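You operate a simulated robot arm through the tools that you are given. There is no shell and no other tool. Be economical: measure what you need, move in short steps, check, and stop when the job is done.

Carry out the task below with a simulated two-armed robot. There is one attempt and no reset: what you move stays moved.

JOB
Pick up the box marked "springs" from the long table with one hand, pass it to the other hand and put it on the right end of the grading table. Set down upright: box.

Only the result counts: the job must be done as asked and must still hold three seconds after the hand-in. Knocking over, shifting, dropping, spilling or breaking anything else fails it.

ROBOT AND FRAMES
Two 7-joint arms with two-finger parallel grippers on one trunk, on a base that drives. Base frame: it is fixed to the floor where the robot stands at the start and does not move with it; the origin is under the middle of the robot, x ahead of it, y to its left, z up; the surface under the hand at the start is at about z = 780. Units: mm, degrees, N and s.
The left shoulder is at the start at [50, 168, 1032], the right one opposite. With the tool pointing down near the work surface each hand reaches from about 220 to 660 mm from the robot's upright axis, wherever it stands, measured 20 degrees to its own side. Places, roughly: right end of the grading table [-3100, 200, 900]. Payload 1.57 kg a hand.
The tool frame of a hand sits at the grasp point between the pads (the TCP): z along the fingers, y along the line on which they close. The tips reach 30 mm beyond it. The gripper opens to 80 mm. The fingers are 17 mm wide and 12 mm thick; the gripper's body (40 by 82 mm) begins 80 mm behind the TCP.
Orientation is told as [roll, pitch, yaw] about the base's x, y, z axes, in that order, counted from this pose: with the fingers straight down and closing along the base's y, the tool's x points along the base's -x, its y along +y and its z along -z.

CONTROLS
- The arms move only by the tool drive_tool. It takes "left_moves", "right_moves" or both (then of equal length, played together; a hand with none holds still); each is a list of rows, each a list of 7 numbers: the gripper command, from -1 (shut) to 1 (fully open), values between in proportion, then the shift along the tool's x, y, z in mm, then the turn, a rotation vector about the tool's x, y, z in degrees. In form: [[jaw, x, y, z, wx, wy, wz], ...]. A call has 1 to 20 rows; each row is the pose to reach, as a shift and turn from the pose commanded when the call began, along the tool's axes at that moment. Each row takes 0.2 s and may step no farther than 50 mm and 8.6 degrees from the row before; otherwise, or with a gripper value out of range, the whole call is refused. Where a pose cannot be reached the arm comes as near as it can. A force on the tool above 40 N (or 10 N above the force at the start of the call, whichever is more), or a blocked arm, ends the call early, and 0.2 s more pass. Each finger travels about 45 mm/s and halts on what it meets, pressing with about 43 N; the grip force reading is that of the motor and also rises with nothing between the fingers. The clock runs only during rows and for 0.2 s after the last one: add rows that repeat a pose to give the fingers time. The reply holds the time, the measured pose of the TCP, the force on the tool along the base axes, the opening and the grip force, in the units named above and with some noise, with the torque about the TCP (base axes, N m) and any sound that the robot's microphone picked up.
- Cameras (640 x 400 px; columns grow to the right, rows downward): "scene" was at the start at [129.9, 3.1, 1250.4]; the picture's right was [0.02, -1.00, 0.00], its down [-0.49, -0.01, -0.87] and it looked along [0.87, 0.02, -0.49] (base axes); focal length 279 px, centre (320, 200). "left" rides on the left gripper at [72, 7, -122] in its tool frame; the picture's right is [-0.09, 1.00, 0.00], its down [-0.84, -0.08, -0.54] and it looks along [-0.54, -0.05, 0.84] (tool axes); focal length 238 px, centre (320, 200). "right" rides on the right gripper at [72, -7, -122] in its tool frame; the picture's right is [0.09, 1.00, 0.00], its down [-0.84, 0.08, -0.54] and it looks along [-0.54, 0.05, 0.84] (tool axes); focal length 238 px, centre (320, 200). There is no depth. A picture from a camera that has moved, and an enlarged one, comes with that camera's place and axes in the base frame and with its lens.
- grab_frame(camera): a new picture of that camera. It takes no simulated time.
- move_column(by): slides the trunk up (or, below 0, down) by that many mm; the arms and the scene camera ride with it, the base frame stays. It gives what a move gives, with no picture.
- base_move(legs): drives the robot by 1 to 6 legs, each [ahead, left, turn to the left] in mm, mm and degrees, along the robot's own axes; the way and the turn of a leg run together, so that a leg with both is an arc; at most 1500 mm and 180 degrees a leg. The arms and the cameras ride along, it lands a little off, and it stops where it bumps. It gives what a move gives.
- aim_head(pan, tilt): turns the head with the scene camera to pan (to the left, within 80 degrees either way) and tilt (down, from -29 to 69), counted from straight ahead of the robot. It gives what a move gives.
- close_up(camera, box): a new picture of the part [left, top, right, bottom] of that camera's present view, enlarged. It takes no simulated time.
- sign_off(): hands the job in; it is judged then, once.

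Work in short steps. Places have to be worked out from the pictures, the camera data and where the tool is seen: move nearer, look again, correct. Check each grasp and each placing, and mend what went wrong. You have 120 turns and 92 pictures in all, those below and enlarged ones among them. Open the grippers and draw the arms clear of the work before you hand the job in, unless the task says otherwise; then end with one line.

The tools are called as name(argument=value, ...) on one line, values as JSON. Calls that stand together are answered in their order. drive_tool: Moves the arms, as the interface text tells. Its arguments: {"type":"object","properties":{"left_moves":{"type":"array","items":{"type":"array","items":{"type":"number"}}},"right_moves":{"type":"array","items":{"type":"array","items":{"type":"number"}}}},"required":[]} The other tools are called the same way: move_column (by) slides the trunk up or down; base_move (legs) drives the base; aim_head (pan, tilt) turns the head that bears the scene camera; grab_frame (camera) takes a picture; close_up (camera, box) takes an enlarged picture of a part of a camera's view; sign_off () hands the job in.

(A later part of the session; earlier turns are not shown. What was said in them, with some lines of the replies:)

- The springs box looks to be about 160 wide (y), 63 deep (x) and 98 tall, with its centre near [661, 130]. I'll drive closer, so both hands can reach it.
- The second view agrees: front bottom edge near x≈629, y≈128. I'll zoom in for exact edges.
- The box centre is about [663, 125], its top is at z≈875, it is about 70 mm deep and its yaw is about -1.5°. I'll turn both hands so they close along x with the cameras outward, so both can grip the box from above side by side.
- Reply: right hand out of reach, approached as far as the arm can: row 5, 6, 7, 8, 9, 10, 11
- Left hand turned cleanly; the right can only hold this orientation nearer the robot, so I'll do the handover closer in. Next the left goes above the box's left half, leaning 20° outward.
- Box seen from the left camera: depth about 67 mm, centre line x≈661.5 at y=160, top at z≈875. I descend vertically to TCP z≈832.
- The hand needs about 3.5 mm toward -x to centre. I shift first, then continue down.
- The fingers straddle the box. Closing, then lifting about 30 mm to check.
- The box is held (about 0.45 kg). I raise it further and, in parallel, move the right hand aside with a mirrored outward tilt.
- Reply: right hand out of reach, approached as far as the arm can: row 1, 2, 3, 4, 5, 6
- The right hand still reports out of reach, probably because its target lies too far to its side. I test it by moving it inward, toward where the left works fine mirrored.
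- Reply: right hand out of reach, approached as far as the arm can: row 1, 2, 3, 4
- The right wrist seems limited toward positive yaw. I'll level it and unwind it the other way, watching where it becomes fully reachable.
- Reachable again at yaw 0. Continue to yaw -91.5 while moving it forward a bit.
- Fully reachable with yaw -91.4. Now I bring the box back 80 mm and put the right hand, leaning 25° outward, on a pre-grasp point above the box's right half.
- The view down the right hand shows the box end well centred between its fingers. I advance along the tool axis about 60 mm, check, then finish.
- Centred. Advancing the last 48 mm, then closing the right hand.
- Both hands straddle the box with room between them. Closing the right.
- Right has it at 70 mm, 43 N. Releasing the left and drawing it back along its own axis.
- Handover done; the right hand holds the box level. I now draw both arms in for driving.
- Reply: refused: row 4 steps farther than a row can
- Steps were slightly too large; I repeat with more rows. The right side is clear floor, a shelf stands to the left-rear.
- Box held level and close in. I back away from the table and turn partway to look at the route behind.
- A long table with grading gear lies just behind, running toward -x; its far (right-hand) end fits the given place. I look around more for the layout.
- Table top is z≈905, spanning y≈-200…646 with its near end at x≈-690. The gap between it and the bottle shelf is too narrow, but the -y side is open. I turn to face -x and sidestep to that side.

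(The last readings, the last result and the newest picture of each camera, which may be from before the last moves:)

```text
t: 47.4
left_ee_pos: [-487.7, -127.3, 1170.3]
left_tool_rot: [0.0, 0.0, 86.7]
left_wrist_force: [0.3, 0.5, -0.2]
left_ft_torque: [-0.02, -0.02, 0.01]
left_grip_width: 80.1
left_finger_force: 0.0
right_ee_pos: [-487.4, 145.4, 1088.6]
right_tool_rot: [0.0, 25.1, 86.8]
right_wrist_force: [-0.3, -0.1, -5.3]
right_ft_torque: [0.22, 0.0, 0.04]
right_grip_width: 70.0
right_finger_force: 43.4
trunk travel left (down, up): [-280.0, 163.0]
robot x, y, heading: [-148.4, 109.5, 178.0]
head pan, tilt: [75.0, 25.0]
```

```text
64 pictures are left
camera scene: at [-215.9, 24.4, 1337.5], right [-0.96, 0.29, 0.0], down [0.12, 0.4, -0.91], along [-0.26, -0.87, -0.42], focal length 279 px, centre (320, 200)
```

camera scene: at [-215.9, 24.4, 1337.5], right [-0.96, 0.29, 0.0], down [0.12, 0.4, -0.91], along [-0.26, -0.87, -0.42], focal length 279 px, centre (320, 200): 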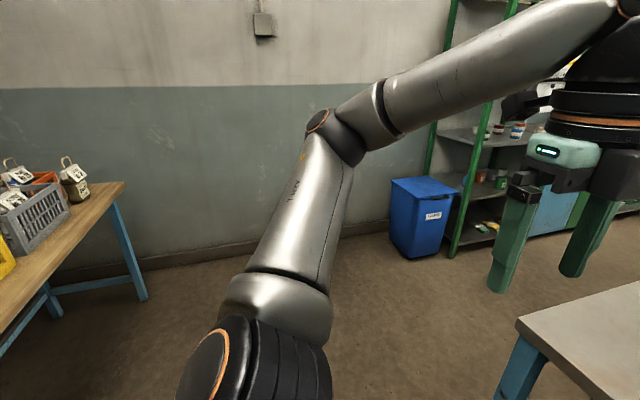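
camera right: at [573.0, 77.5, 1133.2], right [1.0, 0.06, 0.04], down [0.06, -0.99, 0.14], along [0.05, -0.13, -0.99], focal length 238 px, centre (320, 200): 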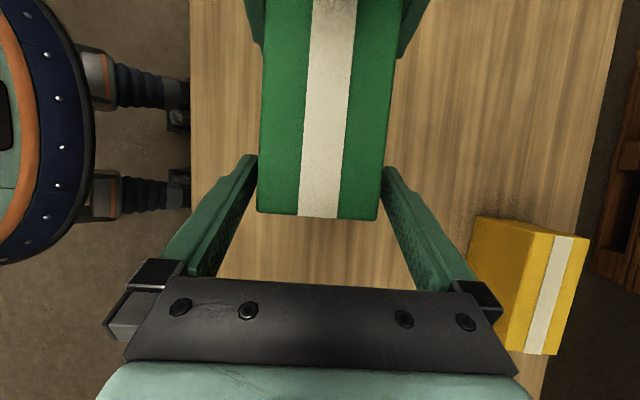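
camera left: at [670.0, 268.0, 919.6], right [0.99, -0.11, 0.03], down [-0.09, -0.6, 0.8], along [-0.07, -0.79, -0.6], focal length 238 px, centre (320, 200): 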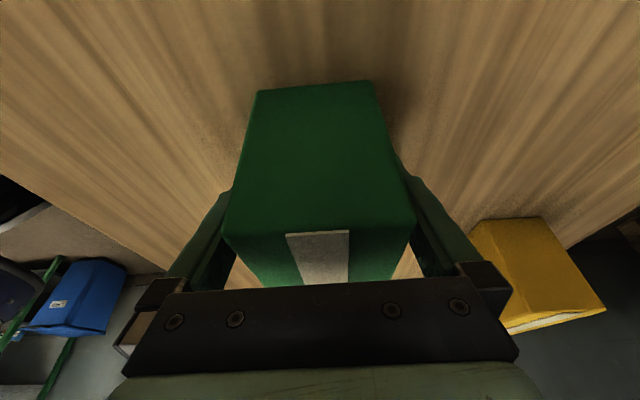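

The aisle on the -y side is free (table edge y≈-236, bin/shelves from y≈-1400). I sidestep to y≈-760 and drive along toward -x.

base_move(legs=[[0, 870, 0], [0, 0, 2], [1300, 0, 0]])

aim_head(pan=-30, tilt=20)

grab_frame(camera="scene")

aim_head(pan=10, tilt=20)

grab_frame(camera="scene")

```text
t: 62.1
left_ee_pos: [-1838.8, -1033.5, 1171.2]
left_tool_rot: [0.0, -0.2, 89.2]
left_wrist_force: [-0.1, 0.3, -0.3]
left_ft_torque: [0.0, 0.02, -0.02]
left_grip_width: 79.9
left_finger_force: 0.2
right_ee_pos: [-1848.9, -759.3, 1089.0]
right_tool_rot: [-0.1, 25.1, 89.2]
right_wrist_force: [0.4, 0.9, -5.2]
right_ft_torque: [0.19, 0.0, -0.01]
right_grip_width: 69.8
right_finger_force: 42.7
trunk travel left (down, up): [-280.0, 163.0]
robot x, y, heading: [-1506.7, -781.6, -179.5]
head pan, tilt: [75.0, 25.0]
```

```text
t: 64.0
left_ee_pos: [-1838.2, -1032.3, 1170.7]
left_tool_rot: [0.0, -0.2, 89.1]
left_wrist_force: [0.5, 0.2, 0.2]
left_ft_torque: [-0.01, 0.03, -0.04]
left_grip_width: 80.3
left_finger_force: 0.0
right_ee_pos: [-1848.8, -759.1, 1089.4]
right_tool_rot: [0.0, 24.9, 89.3]
right_wrist_force: [0.9, -1.0, -4.6]
right_ft_torque: [0.2, -0.04, 0.03]
right_grip_width: 69.8
right_finger_force: 43.2
trunk travel left (down, up): [-280.0, 163.0]
robot x, y, heading: [-1508.6, -781.2, -179.4]
head pan, tilt: [-30.0, 20.0]
```

```text
63 pictures are left
camera scene: at [-1630.3, -734.0, 1345.6], right [0.49, 0.87, 0.0], down [0.3, -0.17, -0.94], along [-0.82, 0.46, -0.34], focal length 279 px, centre (320, 200)
```

scene: 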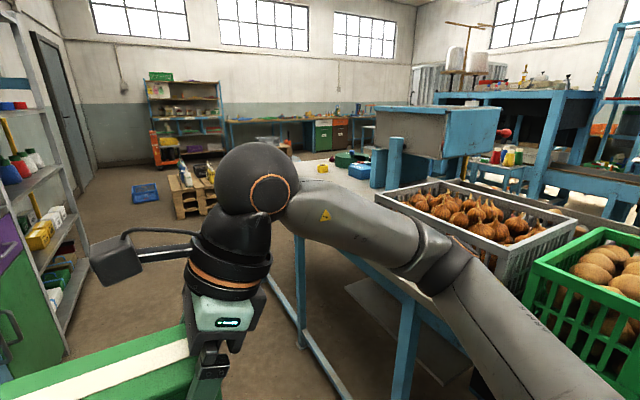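

```text
t: 65.0
left_ee_pos: [-1839.1, -1032.5, 1171.2]
left_tool_rot: [-0.1, -0.1, 89.1]
left_wrist_force: [0.5, -0.4, -0.5]
left_ft_torque: [0.02, 0.0, 0.0]
left_grip_width: 80.1
left_finger_force: 0.0
right_ee_pos: [-1849.0, -759.1, 1089.3]
right_tool_rot: [-0.1, 24.9, 89.2]
right_wrist_force: [-1.0, 0.8, -5.0]
right_ft_torque: [0.2, -0.01, 0.01]
right_grip_width: 70.0
right_finger_force: 42.8
trunk travel left (down, up): [-280.0, 163.0]
robot x, y, heading: [-1507.2, -782.9, -179.5]
head pan, tilt: [10.0, 20.0]
```

```text
62 pictures are left
camera scene: at [-1640.8, -796.7, 1345.6], right [-0.18, 0.98, 0.0], down [0.34, 0.06, -0.94], along [-0.92, -0.17, -0.34], focal length 279 px, centre (320, 200)
```

scene: 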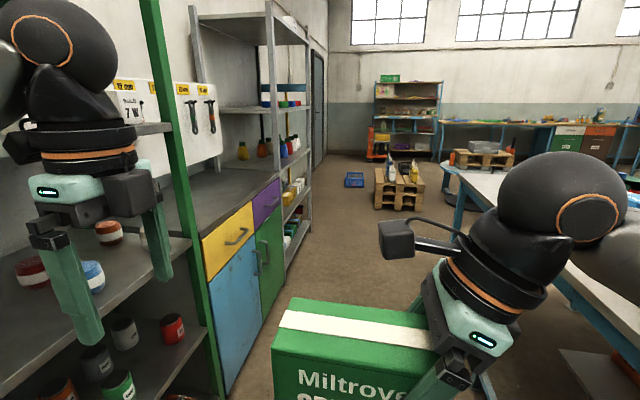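

Beyond the blue hopper the table continues with free surface toward its far end. I drive on ~1000 mm and look right.

base_move(legs=[[1000, 0, 0]])

aim_head(pan=-60, tilt=20)

grab_frame(camera="scene")

aim_head(pan=0, tilt=25)

grab_frame(camera="scene")

```text
t: 70.2
left_ee_pos: [-2835.9, -1042.1, 1170.0]
left_tool_rot: [0.0, -0.1, 89.0]
left_wrist_force: [-1.1, 0.2, -0.5]
left_ft_torque: [-0.02, 0.01, 0.03]
left_grip_width: 80.1
left_finger_force: 0.0
right_ee_pos: [-2848.0, -768.0, 1089.3]
right_tool_rot: [-0.1, 24.9, 89.2]
right_wrist_force: [0.5, -0.5, -4.1]
right_ft_torque: [0.22, -0.01, 0.0]
right_grip_width: 69.8
right_finger_force: 42.9
trunk travel left (down, up): [-280.0, 163.0]
robot x, y, heading: [-2508.5, -792.7, -179.4]
head pan, tilt: [10.0, 20.0]
```

```text
t: 71.6
left_ee_pos: [-2836.5, -1041.4, 1172.6]
left_tool_rot: [0.0, -0.1, 89.1]
left_wrist_force: [-0.1, 0.0, -0.1]
left_ft_torque: [-0.03, 0.01, -0.01]
left_grip_width: 79.8
left_finger_force: 0.1
right_ee_pos: [-2846.6, -767.2, 1088.0]
right_tool_rot: [-0.1, 24.9, 89.2]
right_wrist_force: [0.2, -0.3, -5.9]
right_ft_torque: [0.18, 0.0, 0.01]
right_grip_width: 70.1
right_finger_force: 43.1
trunk travel left (down, up): [-280.0, 163.0]
robot x, y, heading: [-2503.8, -788.6, -179.7]
head pan, tilt: [-60.0, 20.0]
```

```text
61 pictures are left
camera scene: at [-2594.6, -708.5, 1345.6], right [0.86, 0.51, 0.0], down [0.17, -0.29, -0.94], along [-0.48, 0.81, -0.34], focal length 279 px, centre (320, 200)
```

scene: 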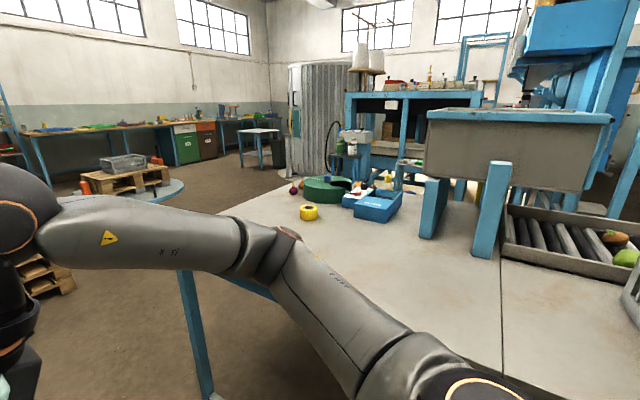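

```text
t: 72.9
left_ee_pos: [-2836.7, -1040.7, 1170.9]
left_tool_rot: [0.0, 0.0, 89.2]
left_wrist_force: [0.3, 0.2, 0.0]
left_ft_torque: [-0.03, -0.04, 0.02]
left_grip_width: 79.8
left_finger_force: 0.1
right_ee_pos: [-2846.6, -768.2, 1089.6]
right_tool_rot: [-0.1, 24.9, 89.1]
right_wrist_force: [-0.2, -0.9, -5.6]
right_ft_torque: [0.2, 0.0, -0.04]
right_grip_width: 69.9
right_finger_force: 43.0
trunk travel left (down, up): [-280.0, 163.0]
robot x, y, heading: [-2504.7, -791.2, -179.6]
head pan, tilt: [0.0, 25.0]
```

```text
60 pictures are left
camera scene: at [-2639.4, -789.5, 1337.5], right [-0.01, 1.0, 0.0], down [0.42, 0.0, -0.91], along [-0.91, -0.01, -0.42], focal length 279 px, centre (320, 200)
```

scene: 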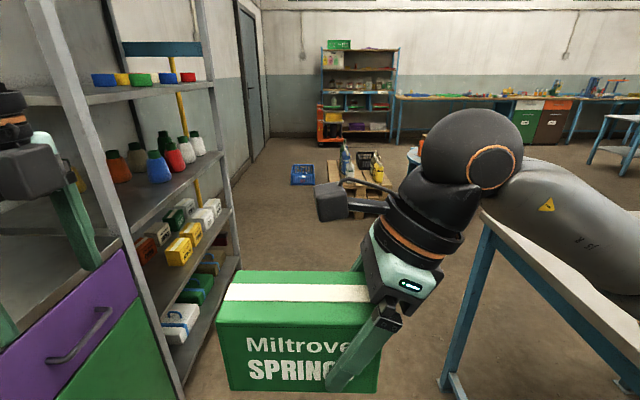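

The table's far end is at x≈-3463 and the front strip (y from -255 to ~90) right of the hopper is empty; small items sit at y>100. I'll drive to x≈-3130, turn to face it, and look.

base_move(legs=[[620, 0, 0], [0, 0, -90]])

aim_head(pan=0, tilt=30)

grab_frame(camera="scene")

```text
t: 80.2
left_ee_pos: [-3384.2, -472.9, 1170.8]
left_tool_rot: [0.0, 0.1, 0.2]
left_wrist_force: [0.4, 1.1, 0.0]
left_ft_torque: [0.02, -0.03, -0.01]
left_grip_width: 79.7
left_finger_force: 0.0
right_ee_pos: [-3110.0, -455.5, 1089.5]
right_tool_rot: [-0.1, 24.9, 0.3]
right_wrist_force: [-0.3, 0.8, -4.9]
right_ft_torque: [-0.02, -0.2, -0.04]
right_grip_width: 69.8
right_finger_force: 42.8
trunk travel left (down, up): [-280.0, 163.0]
robot x, y, heading: [-3124.6, -796.8, 91.5]
head pan, tilt: [0.0, 25.0]
```

```text
t: 80.8
left_ee_pos: [-3382.7, -471.9, 1171.9]
left_tool_rot: [0.0, 0.0, 0.3]
left_wrist_force: [0.2, 0.3, -0.9]
left_ft_torque: [0.0, 0.04, 0.02]
left_grip_width: 79.9
left_finger_force: 0.0
right_ee_pos: [-3111.1, -455.4, 1087.6]
right_tool_rot: [-0.1, 24.9, 0.4]
right_wrist_force: [0.2, -0.2, -5.3]
right_ft_torque: [-0.04, -0.2, -0.01]
right_grip_width: 70.0
right_finger_force: 43.0
trunk travel left (down, up): [-280.0, 163.0]
robot x, y, heading: [-3121.6, -800.0, 91.5]
head pan, tilt: [0.0, 30.0]
```

```text
59 pictures are left
camera scene: at [-3129.3, -665.3, 1329.6], right [1.0, 0.03, 0.0], down [0.02, -0.5, -0.87], along [-0.03, 0.87, -0.5], focal length 279 px, centre (320, 200)
```

scene: 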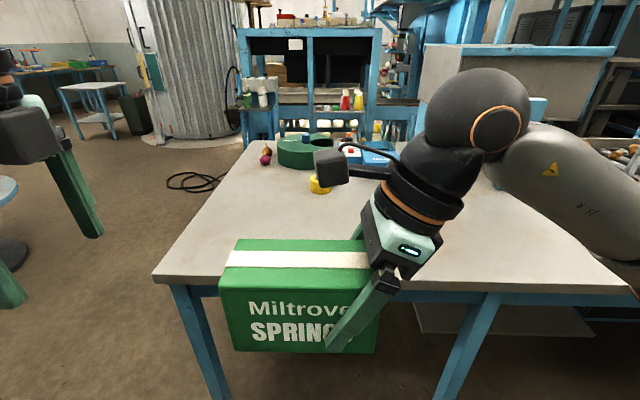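

Front area is clear, roll at about [-3156, 118]. I drive ahead 255 mm, aiming to place at about y=-20.

base_move(legs=[[250, 0, -1]])

grab_frame(camera="scene")

```text
t: 82.6
left_ee_pos: [-3380.4, -224.5, 1171.5]
left_tool_rot: [0.0, -0.1, -0.9]
left_wrist_force: [0.3, 0.5, 0.4]
left_ft_torque: [0.01, 0.0, 0.03]
left_grip_width: 79.8
left_finger_force: 0.1
right_ee_pos: [-3108.0, -212.7, 1088.0]
right_tool_rot: [-0.1, 24.9, -0.9]
right_wrist_force: [0.1, 1.6, -4.8]
right_ft_torque: [-0.02, -0.19, -0.03]
right_grip_width: 69.9
right_finger_force: 43.3
trunk travel left (down, up): [-280.0, 163.0]
robot x, y, heading: [-3128.9, -554.1, 90.6]
head pan, tilt: [0.0, 30.0]
```

```text
58 pictures are left
camera scene: at [-3131.5, -421.7, 1329.4], right [1.0, 0.01, 0.0], down [0.01, -0.5, -0.87], along [-0.01, 0.87, -0.5], focal length 279 px, centre (320, 200)
```

scene: 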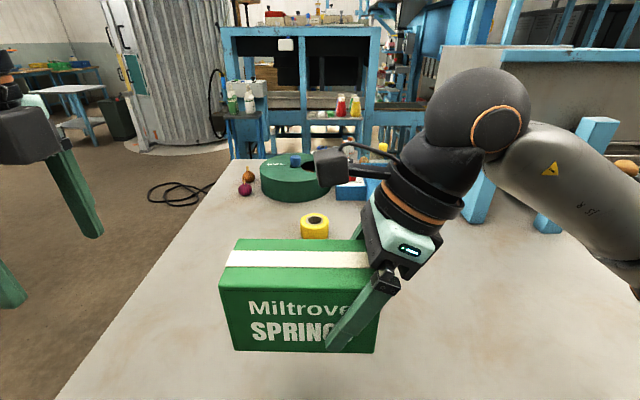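

Extending the right arm forward 155 mm and then lowering to ~25 mm above the table.

drive_tool(right_moves=[[-1, 0, 25, 0, 0, 0, 0], [-1, 0, 50, 0, 0, 0, 0], [-1, 0, 80, 0, 0, 0, 0], [-1, 0, 110, 0, 0, 0, 0], [-1, 0, 135, 0, 0, 0, 0], [-1, 0, 155, 0, 0, 0, 0], [-1, -11, 155, 23, 0, 0, 0], [-1, -22, 155, 46, 0, 0, 0], [-1, -33, 155, 70, 0, 0, 0], [-1, -43, 155, 92, 0, 0, 0], [-1, -43, 155, 92, 0, 0, 0]])

grab_frame(camera="scene")

grab_frame(camera="left")

```text
t: 85.0
left_ee_pos: [-3382.6, -224.5, 1172.0]
left_tool_rot: [-0.1, -0.1, -0.8]
left_wrist_force: [-0.8, 0.4, -0.1]
left_ft_torque: [-0.02, 0.01, 0.02]
left_grip_width: 80.3
left_finger_force: 0.1
right_ee_pos: [-3105.1, -59.7, 984.5]
right_tool_rot: [0.0, 24.8, -0.8]
right_wrist_force: [-0.2, 0.2, -4.4]
right_ft_torque: [-0.02, -0.17, 0.0]
right_grip_width: 70.0
right_finger_force: 42.6
trunk travel left (down, up): [-280.0, 163.0]
robot x, y, heading: [-3132.4, -555.5, 90.5]
head pan, tilt: [0.0, 30.0]
```

```text
57 pictures are left
camera scene: at [-3131.5, -422.2, 1329.5], right [1.0, 0.01, 0.0], down [0.01, -0.5, -0.87], along [-0.01, 0.87, -0.5], focal length 279 px, centre (320, 200)
```

scene: 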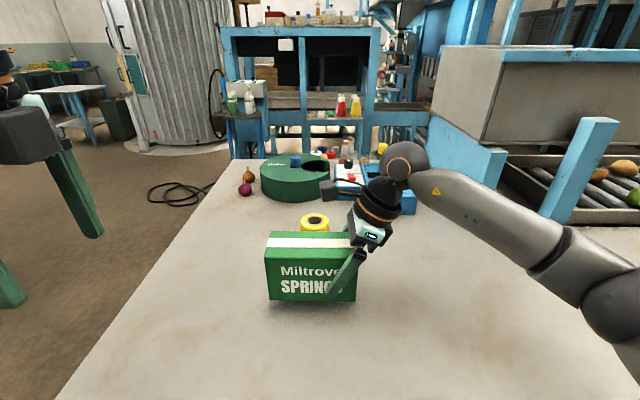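

```text
56 pictures are left
camera left: at [-3453.2, -217.0, 1291.8], right [0.11, 0.99, 0.0], down [0.84, -0.09, 0.54], along [0.54, -0.06, -0.84], focal length 238 px, centre (320, 200)
```

left: 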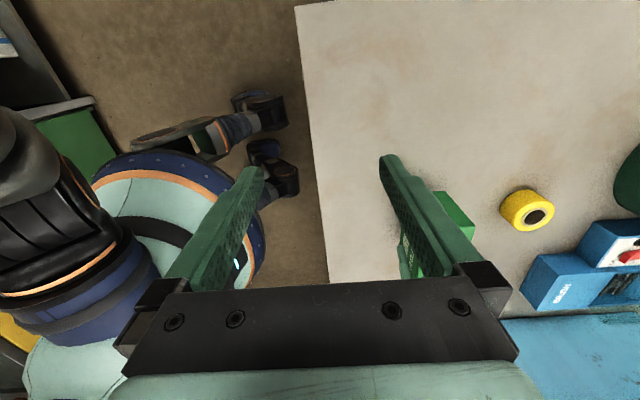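

Clear of the roll. Lowering 22 mm slowly.

drive_tool(right_moves=[[-1, -3, 0, 6.5, 0, 0, 0], [-1, -6, 0, 13, 0, 0, 0], [-1, -8, 0, 17, 0, 0, 0], [-1, -9.3, 0, 20, 0, 0, 0], [-1, -9.3, 0, 20, 0, 0, 0]])

close_up(camera="scene", box=[240, 210, 400, 330])

```text
t: 86.2
left_ee_pos: [-3381.1, -223.3, 1171.6]
left_tool_rot: [-0.1, -0.1, -0.8]
left_wrist_force: [0.1, -0.1, 0.5]
left_ft_torque: [0.01, -0.02, 0.0]
left_grip_width: 80.0
left_finger_force: 0.1
right_ee_pos: [-3106.6, -59.2, 964.8]
right_tool_rot: [-0.1, 25.0, -0.8]
right_wrist_force: [-0.8, -0.5, -5.6]
right_ft_torque: [-0.02, -0.22, 0.01]
right_grip_width: 69.8
right_finger_force: 43.4
trunk travel left (down, up): [-280.0, 163.0]
robot x, y, heading: [-3132.0, -551.7, 90.4]
head pan, tilt: [0.0, 30.0]
```

```text
3.33 times, centred on (320, 270) of scene
camera zoom: at [-3131.5, -422.1, 1329.5], right [1.0, 0.01, 0.0], down [0.01, -0.5, -0.87], along [-0.01, 0.87, -0.5], focal length 931 px, centre (320, -33)
```

zoom: 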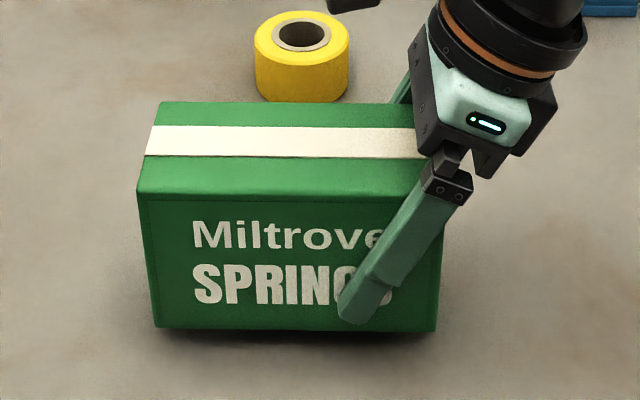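

Nearly down. Lowering in 2–3 mm steps until contact shows.

drive_tool(right_moves=[[-1, -0.9, 0, 1.8, 0, 0, 0], [-1, -1.7, 0, 3.6, 0, 0, 0], [-1, -2.5, 0, 5.4, 0, 0, 0], [-1, -2.5, 0, 5.4, 0, 0, 0]])

```text
t: 87.2
left_ee_pos: [-3381.4, -224.0, 1171.7]
left_tool_rot: [0.1, 0.0, -1.0]
left_wrist_force: [-0.7, -0.2, 0.4]
left_ft_torque: [0.02, 0.02, 0.02]
left_grip_width: 80.0
left_finger_force: 0.0
right_ee_pos: [-3106.2, -59.4, 958.2]
right_tool_rot: [-0.1, 24.8, -0.8]
right_wrist_force: [1.3, 0.5, -4.5]
right_ft_torque: [0.01, -0.18, 0.01]
right_grip_width: 69.9
right_finger_force: 42.9
trunk travel left (down, up): [-280.0, 163.0]
robot x, y, heading: [-3132.7, -551.5, 90.5]
head pan, tilt: [0.0, 30.0]
```

Not yet touching (load is unchanged). Continue down.

drive_tool(right_moves=[[-1, -0.8, 0, 1.8, 0, 0, 0], [-1, -1.3, 0, 2.7, 0, 0, 0], [-1, -1.3, 0, 2.7, 0, 0, 0]])

```text
t: 88.0
left_ee_pos: [-3380.3, -224.0, 1170.8]
left_tool_rot: [0.1, -0.1, -0.8]
left_wrist_force: [-0.3, -1.3, 0.6]
left_ft_torque: [-0.02, -0.01, 0.02]
left_grip_width: 80.1
left_finger_force: 0.0
right_ee_pos: [-3106.7, -58.4, 955.7]
right_tool_rot: [-0.1, 24.9, -0.8]
right_wrist_force: [-0.3, 0.5, -4.8]
right_ft_torque: [-0.03, -0.21, 0.01]
right_grip_width: 70.0
right_finger_force: 43.0
trunk travel left (down, up): [-280.0, 163.0]
robot x, y, heading: [-3128.2, -553.7, 90.8]
head pan, tilt: [0.0, 30.0]
```

drive_tool(right_moves=[[-1, -0.8, 0, 1.8, 0, 0, 0], [-1, -1.3, 0, 2.7, 0, 0, 0], [-1, -1.3, 0, 2.7, 0, 0, 0]])

close_up(camera="scene", box=[240, 210, 400, 330])

```text
t: 88.8
left_ee_pos: [-3381.6, -224.2, 1171.2]
left_tool_rot: [0.0, 0.0, -0.9]
left_wrist_force: [1.1, -0.5, -0.4]
left_ft_torque: [-0.01, 0.0, 0.03]
left_grip_width: 80.1
left_finger_force: 0.1
right_ee_pos: [-3106.2, -59.2, 952.5]
right_tool_rot: [0.0, 24.9, -0.9]
right_wrist_force: [-0.5, -0.7, -5.0]
right_ft_torque: [0.04, -0.17, -0.01]
right_grip_width: 69.7
right_finger_force: 43.3
trunk travel left (down, up): [-280.0, 163.0]
robot x, y, heading: [-3130.3, -553.4, 90.8]
head pan, tilt: [0.0, 30.0]
```

```text
3.33 times, centred on (320, 270) of scene
camera zoom: at [-3131.5, -422.1, 1329.5], right [1.0, 0.01, 0.0], down [0.01, -0.5, -0.87], along [-0.01, 0.87, -0.5], focal length 931 px, centre (320, -33)
```

zoom: 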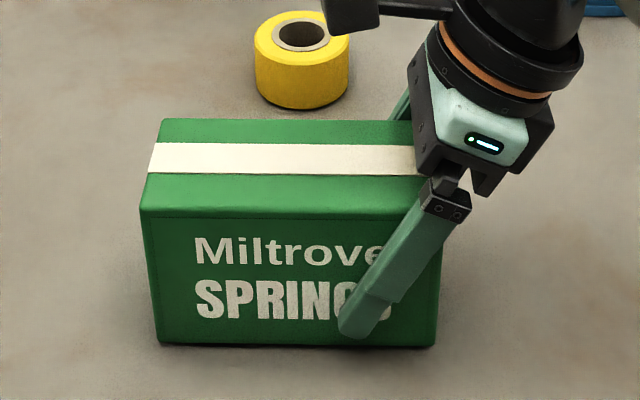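

Very close now; still no contact in the forces. A few more millimetres.

drive_tool(right_moves=[[-1, -0.4, 0, 0.9, 0, 0, 0], [-1, -0.9, 0, 1.8, 0, 0, 0], [-1, -0.9, 0, 1.8, 0, 0, 0]])

```text
t: 89.6
left_ee_pos: [-3381.8, -225.5, 1170.6]
left_tool_rot: [0.1, 0.0, -0.9]
left_wrist_force: [-0.3, -0.4, 0.0]
left_ft_torque: [0.0, 0.01, 0.0]
left_grip_width: 79.6
left_finger_force: 0.1
right_ee_pos: [-3105.6, -58.2, 951.0]
right_tool_rot: [0.0, 24.9, -0.8]
right_wrist_force: [-0.3, -0.3, -4.3]
right_ft_torque: [0.01, -0.21, 0.0]
right_grip_width: 70.0
right_finger_force: 43.5
trunk travel left (down, up): [-280.0, 163.0]
robot x, y, heading: [-3130.4, -554.0, 90.8]
head pan, tilt: [0.0, 30.0]
```

drive_tool(right_moves=[[-1, -0.4, 0, 0.9, 0, 0, 0], [-1, -0.9, 0, 1.8, 0, 0, 0], [-1, -0.9, 0, 1.8, 0, 0, 0]])

```text
t: 90.4
left_ee_pos: [-3381.8, -224.2, 1171.1]
left_tool_rot: [-0.1, 0.0, -0.9]
left_wrist_force: [0.3, 0.3, 0.3]
left_ft_torque: [0.0, 0.0, 0.02]
left_grip_width: 79.8
left_finger_force: 0.1
right_ee_pos: [-3106.5, -58.6, 948.4]
right_tool_rot: [0.0, 24.9, -0.7]
right_wrist_force: [0.7, 0.3, -0.1]
right_ft_torque: [-0.05, 0.22, 0.03]
right_grip_width: 69.9
right_finger_force: 43.2
trunk travel left (down, up): [-280.0, 163.0]
robot x, y, heading: [-3127.9, -552.6, 90.4]
head pan, tilt: [0.0, 30.0]
```

Contact: the load has gone to ~0. One slight press, then check and open.

drive_tool(right_moves=[[-1, -0.3, 0, 0.7, 0, 0, 0], [-1, -0.3, 0, 0.7, 0, 0, 0]])

close_up(camera="scene", box=[240, 210, 400, 330])

```text
t: 91.0
left_ee_pos: [-3381.6, -224.4, 1170.9]
left_tool_rot: [0.0, 0.0, -0.8]
left_wrist_force: [-0.2, 0.3, 0.6]
left_ft_torque: [0.02, -0.04, -0.02]
left_grip_width: 80.1
left_finger_force: 0.1
right_ee_pos: [-3105.8, -59.6, 949.3]
right_tool_rot: [0.0, 25.0, -0.8]
right_wrist_force: [0.7, 1.0, 2.5]
right_ft_torque: [-0.17, 0.59, -0.05]
right_grip_width: 69.8
right_finger_force: 42.9
trunk travel left (down, up): [-280.0, 163.0]
robot x, y, heading: [-3127.9, -553.8, 90.5]
head pan, tilt: [0.0, 30.0]
```

```text
3.33 times, centred on (320, 270) of scene
camera zoom: at [-3131.3, -422.6, 1329.6], right [1.0, 0.01, 0.0], down [0.0, -0.5, -0.87], along [-0.01, 0.87, -0.5], focal length 931 px, centre (320, -33)
```

zoom: 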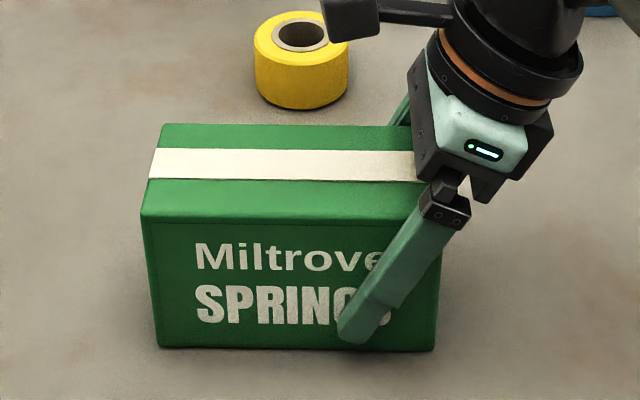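

The box rests flat. Opening and drawing back along the tool axis.

drive_tool(right_moves=[[1, 0, 0, 0, 0, 0, 0], [1, 0, 0, 0, 0, 0, 0], [1, 0, 0, 0, 0, 0, 0], [1, 0, 0, -15, 0, 0, 0], [1, 0, 0, -30, 0, 0, 0], [1, 0, 0, -50, 0, 0, 0], [1, 0, 0, -75, 0, 0, 0], [1, 0, 0, -100, 0, 0, 0], [1, 0, 0, -125, 0, 0, 0], [1, 0, 0, -150, 0, 0, 0]])

grab_frame(camera="scene")

```text
t: 93.2
left_ee_pos: [-3382.2, -223.2, 1170.9]
left_tool_rot: [0.0, 0.0, -0.9]
left_wrist_force: [0.0, 0.9, 0.3]
left_ft_torque: [-0.01, 0.0, 0.04]
left_grip_width: 79.9
left_finger_force: 0.0
right_ee_pos: [-3042.4, -58.4, 1084.3]
right_tool_rot: [-0.2, 24.8, -0.9]
right_wrist_force: [-0.1, -0.2, 0.3]
right_ft_torque: [0.03, 0.01, 0.0]
right_grip_width: 79.9
right_finger_force: 0.0
trunk travel left (down, up): [-280.0, 163.0]
robot x, y, heading: [-3130.1, -555.6, 90.9]
head pan, tilt: [0.0, 30.0]
```

```text
52 pictures are left
camera scene: at [-3131.5, -422.7, 1329.6], right [1.0, 0.01, 0.0], down [0.0, -0.5, -0.87], along [-0.01, 0.87, -0.5], focal length 279 px, centre (320, 200)
```

scene: 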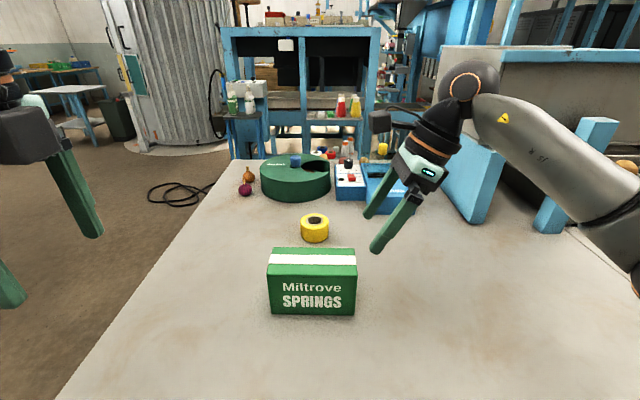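

The box stands upright on the table's end. I back the robot away to clear the arms and take a last look.

base_move(legs=[[-230, 0, 0]])

grab_frame(camera="scene")

```text
t: 94.9
left_ee_pos: [-3379.2, -452.6, 1172.5]
left_tool_rot: [0.0, -0.1, -0.9]
left_wrist_force: [-0.4, -0.1, 0.1]
left_ft_torque: [0.03, -0.01, -0.04]
left_grip_width: 79.7
left_finger_force: 0.0
right_ee_pos: [-3041.1, -285.2, 1083.7]
right_tool_rot: [0.0, 24.9, -0.8]
right_wrist_force: [0.9, 0.2, 1.2]
right_ft_torque: [-0.01, -0.01, -0.01]
right_grip_width: 80.5
right_finger_force: 0.1
trunk travel left (down, up): [-280.0, 163.0]
robot x, y, heading: [-3131.1, -781.6, 90.4]
head pan, tilt: [0.0, 30.0]
```

```text
51 pictures are left
camera scene: at [-3129.2, -650.6, 1329.7], right [1.0, 0.01, 0.0], down [0.0, -0.5, -0.87], along [-0.01, 0.87, -0.5], focal length 279 px, centre (320, 200)
```

scene: 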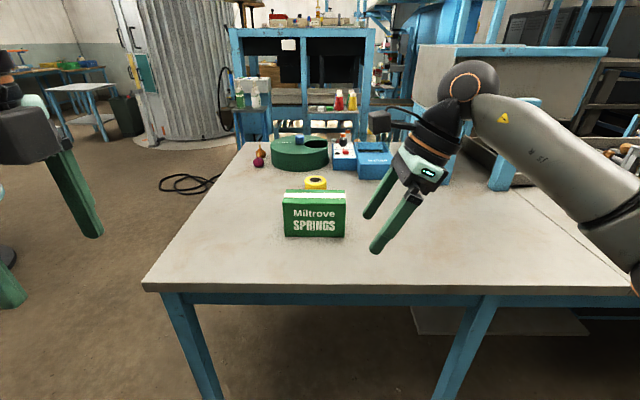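

The box stands upright, nothing else has moved, and both grippers are open and clear, so I'm handing in.

sign_off()

```text
The job is handed in.
```

I picked up the springs box with the left hand, passed it to the right hand and set it down upright on the right end of the grading table, at about [-3150, -60]; nothing else was moved.
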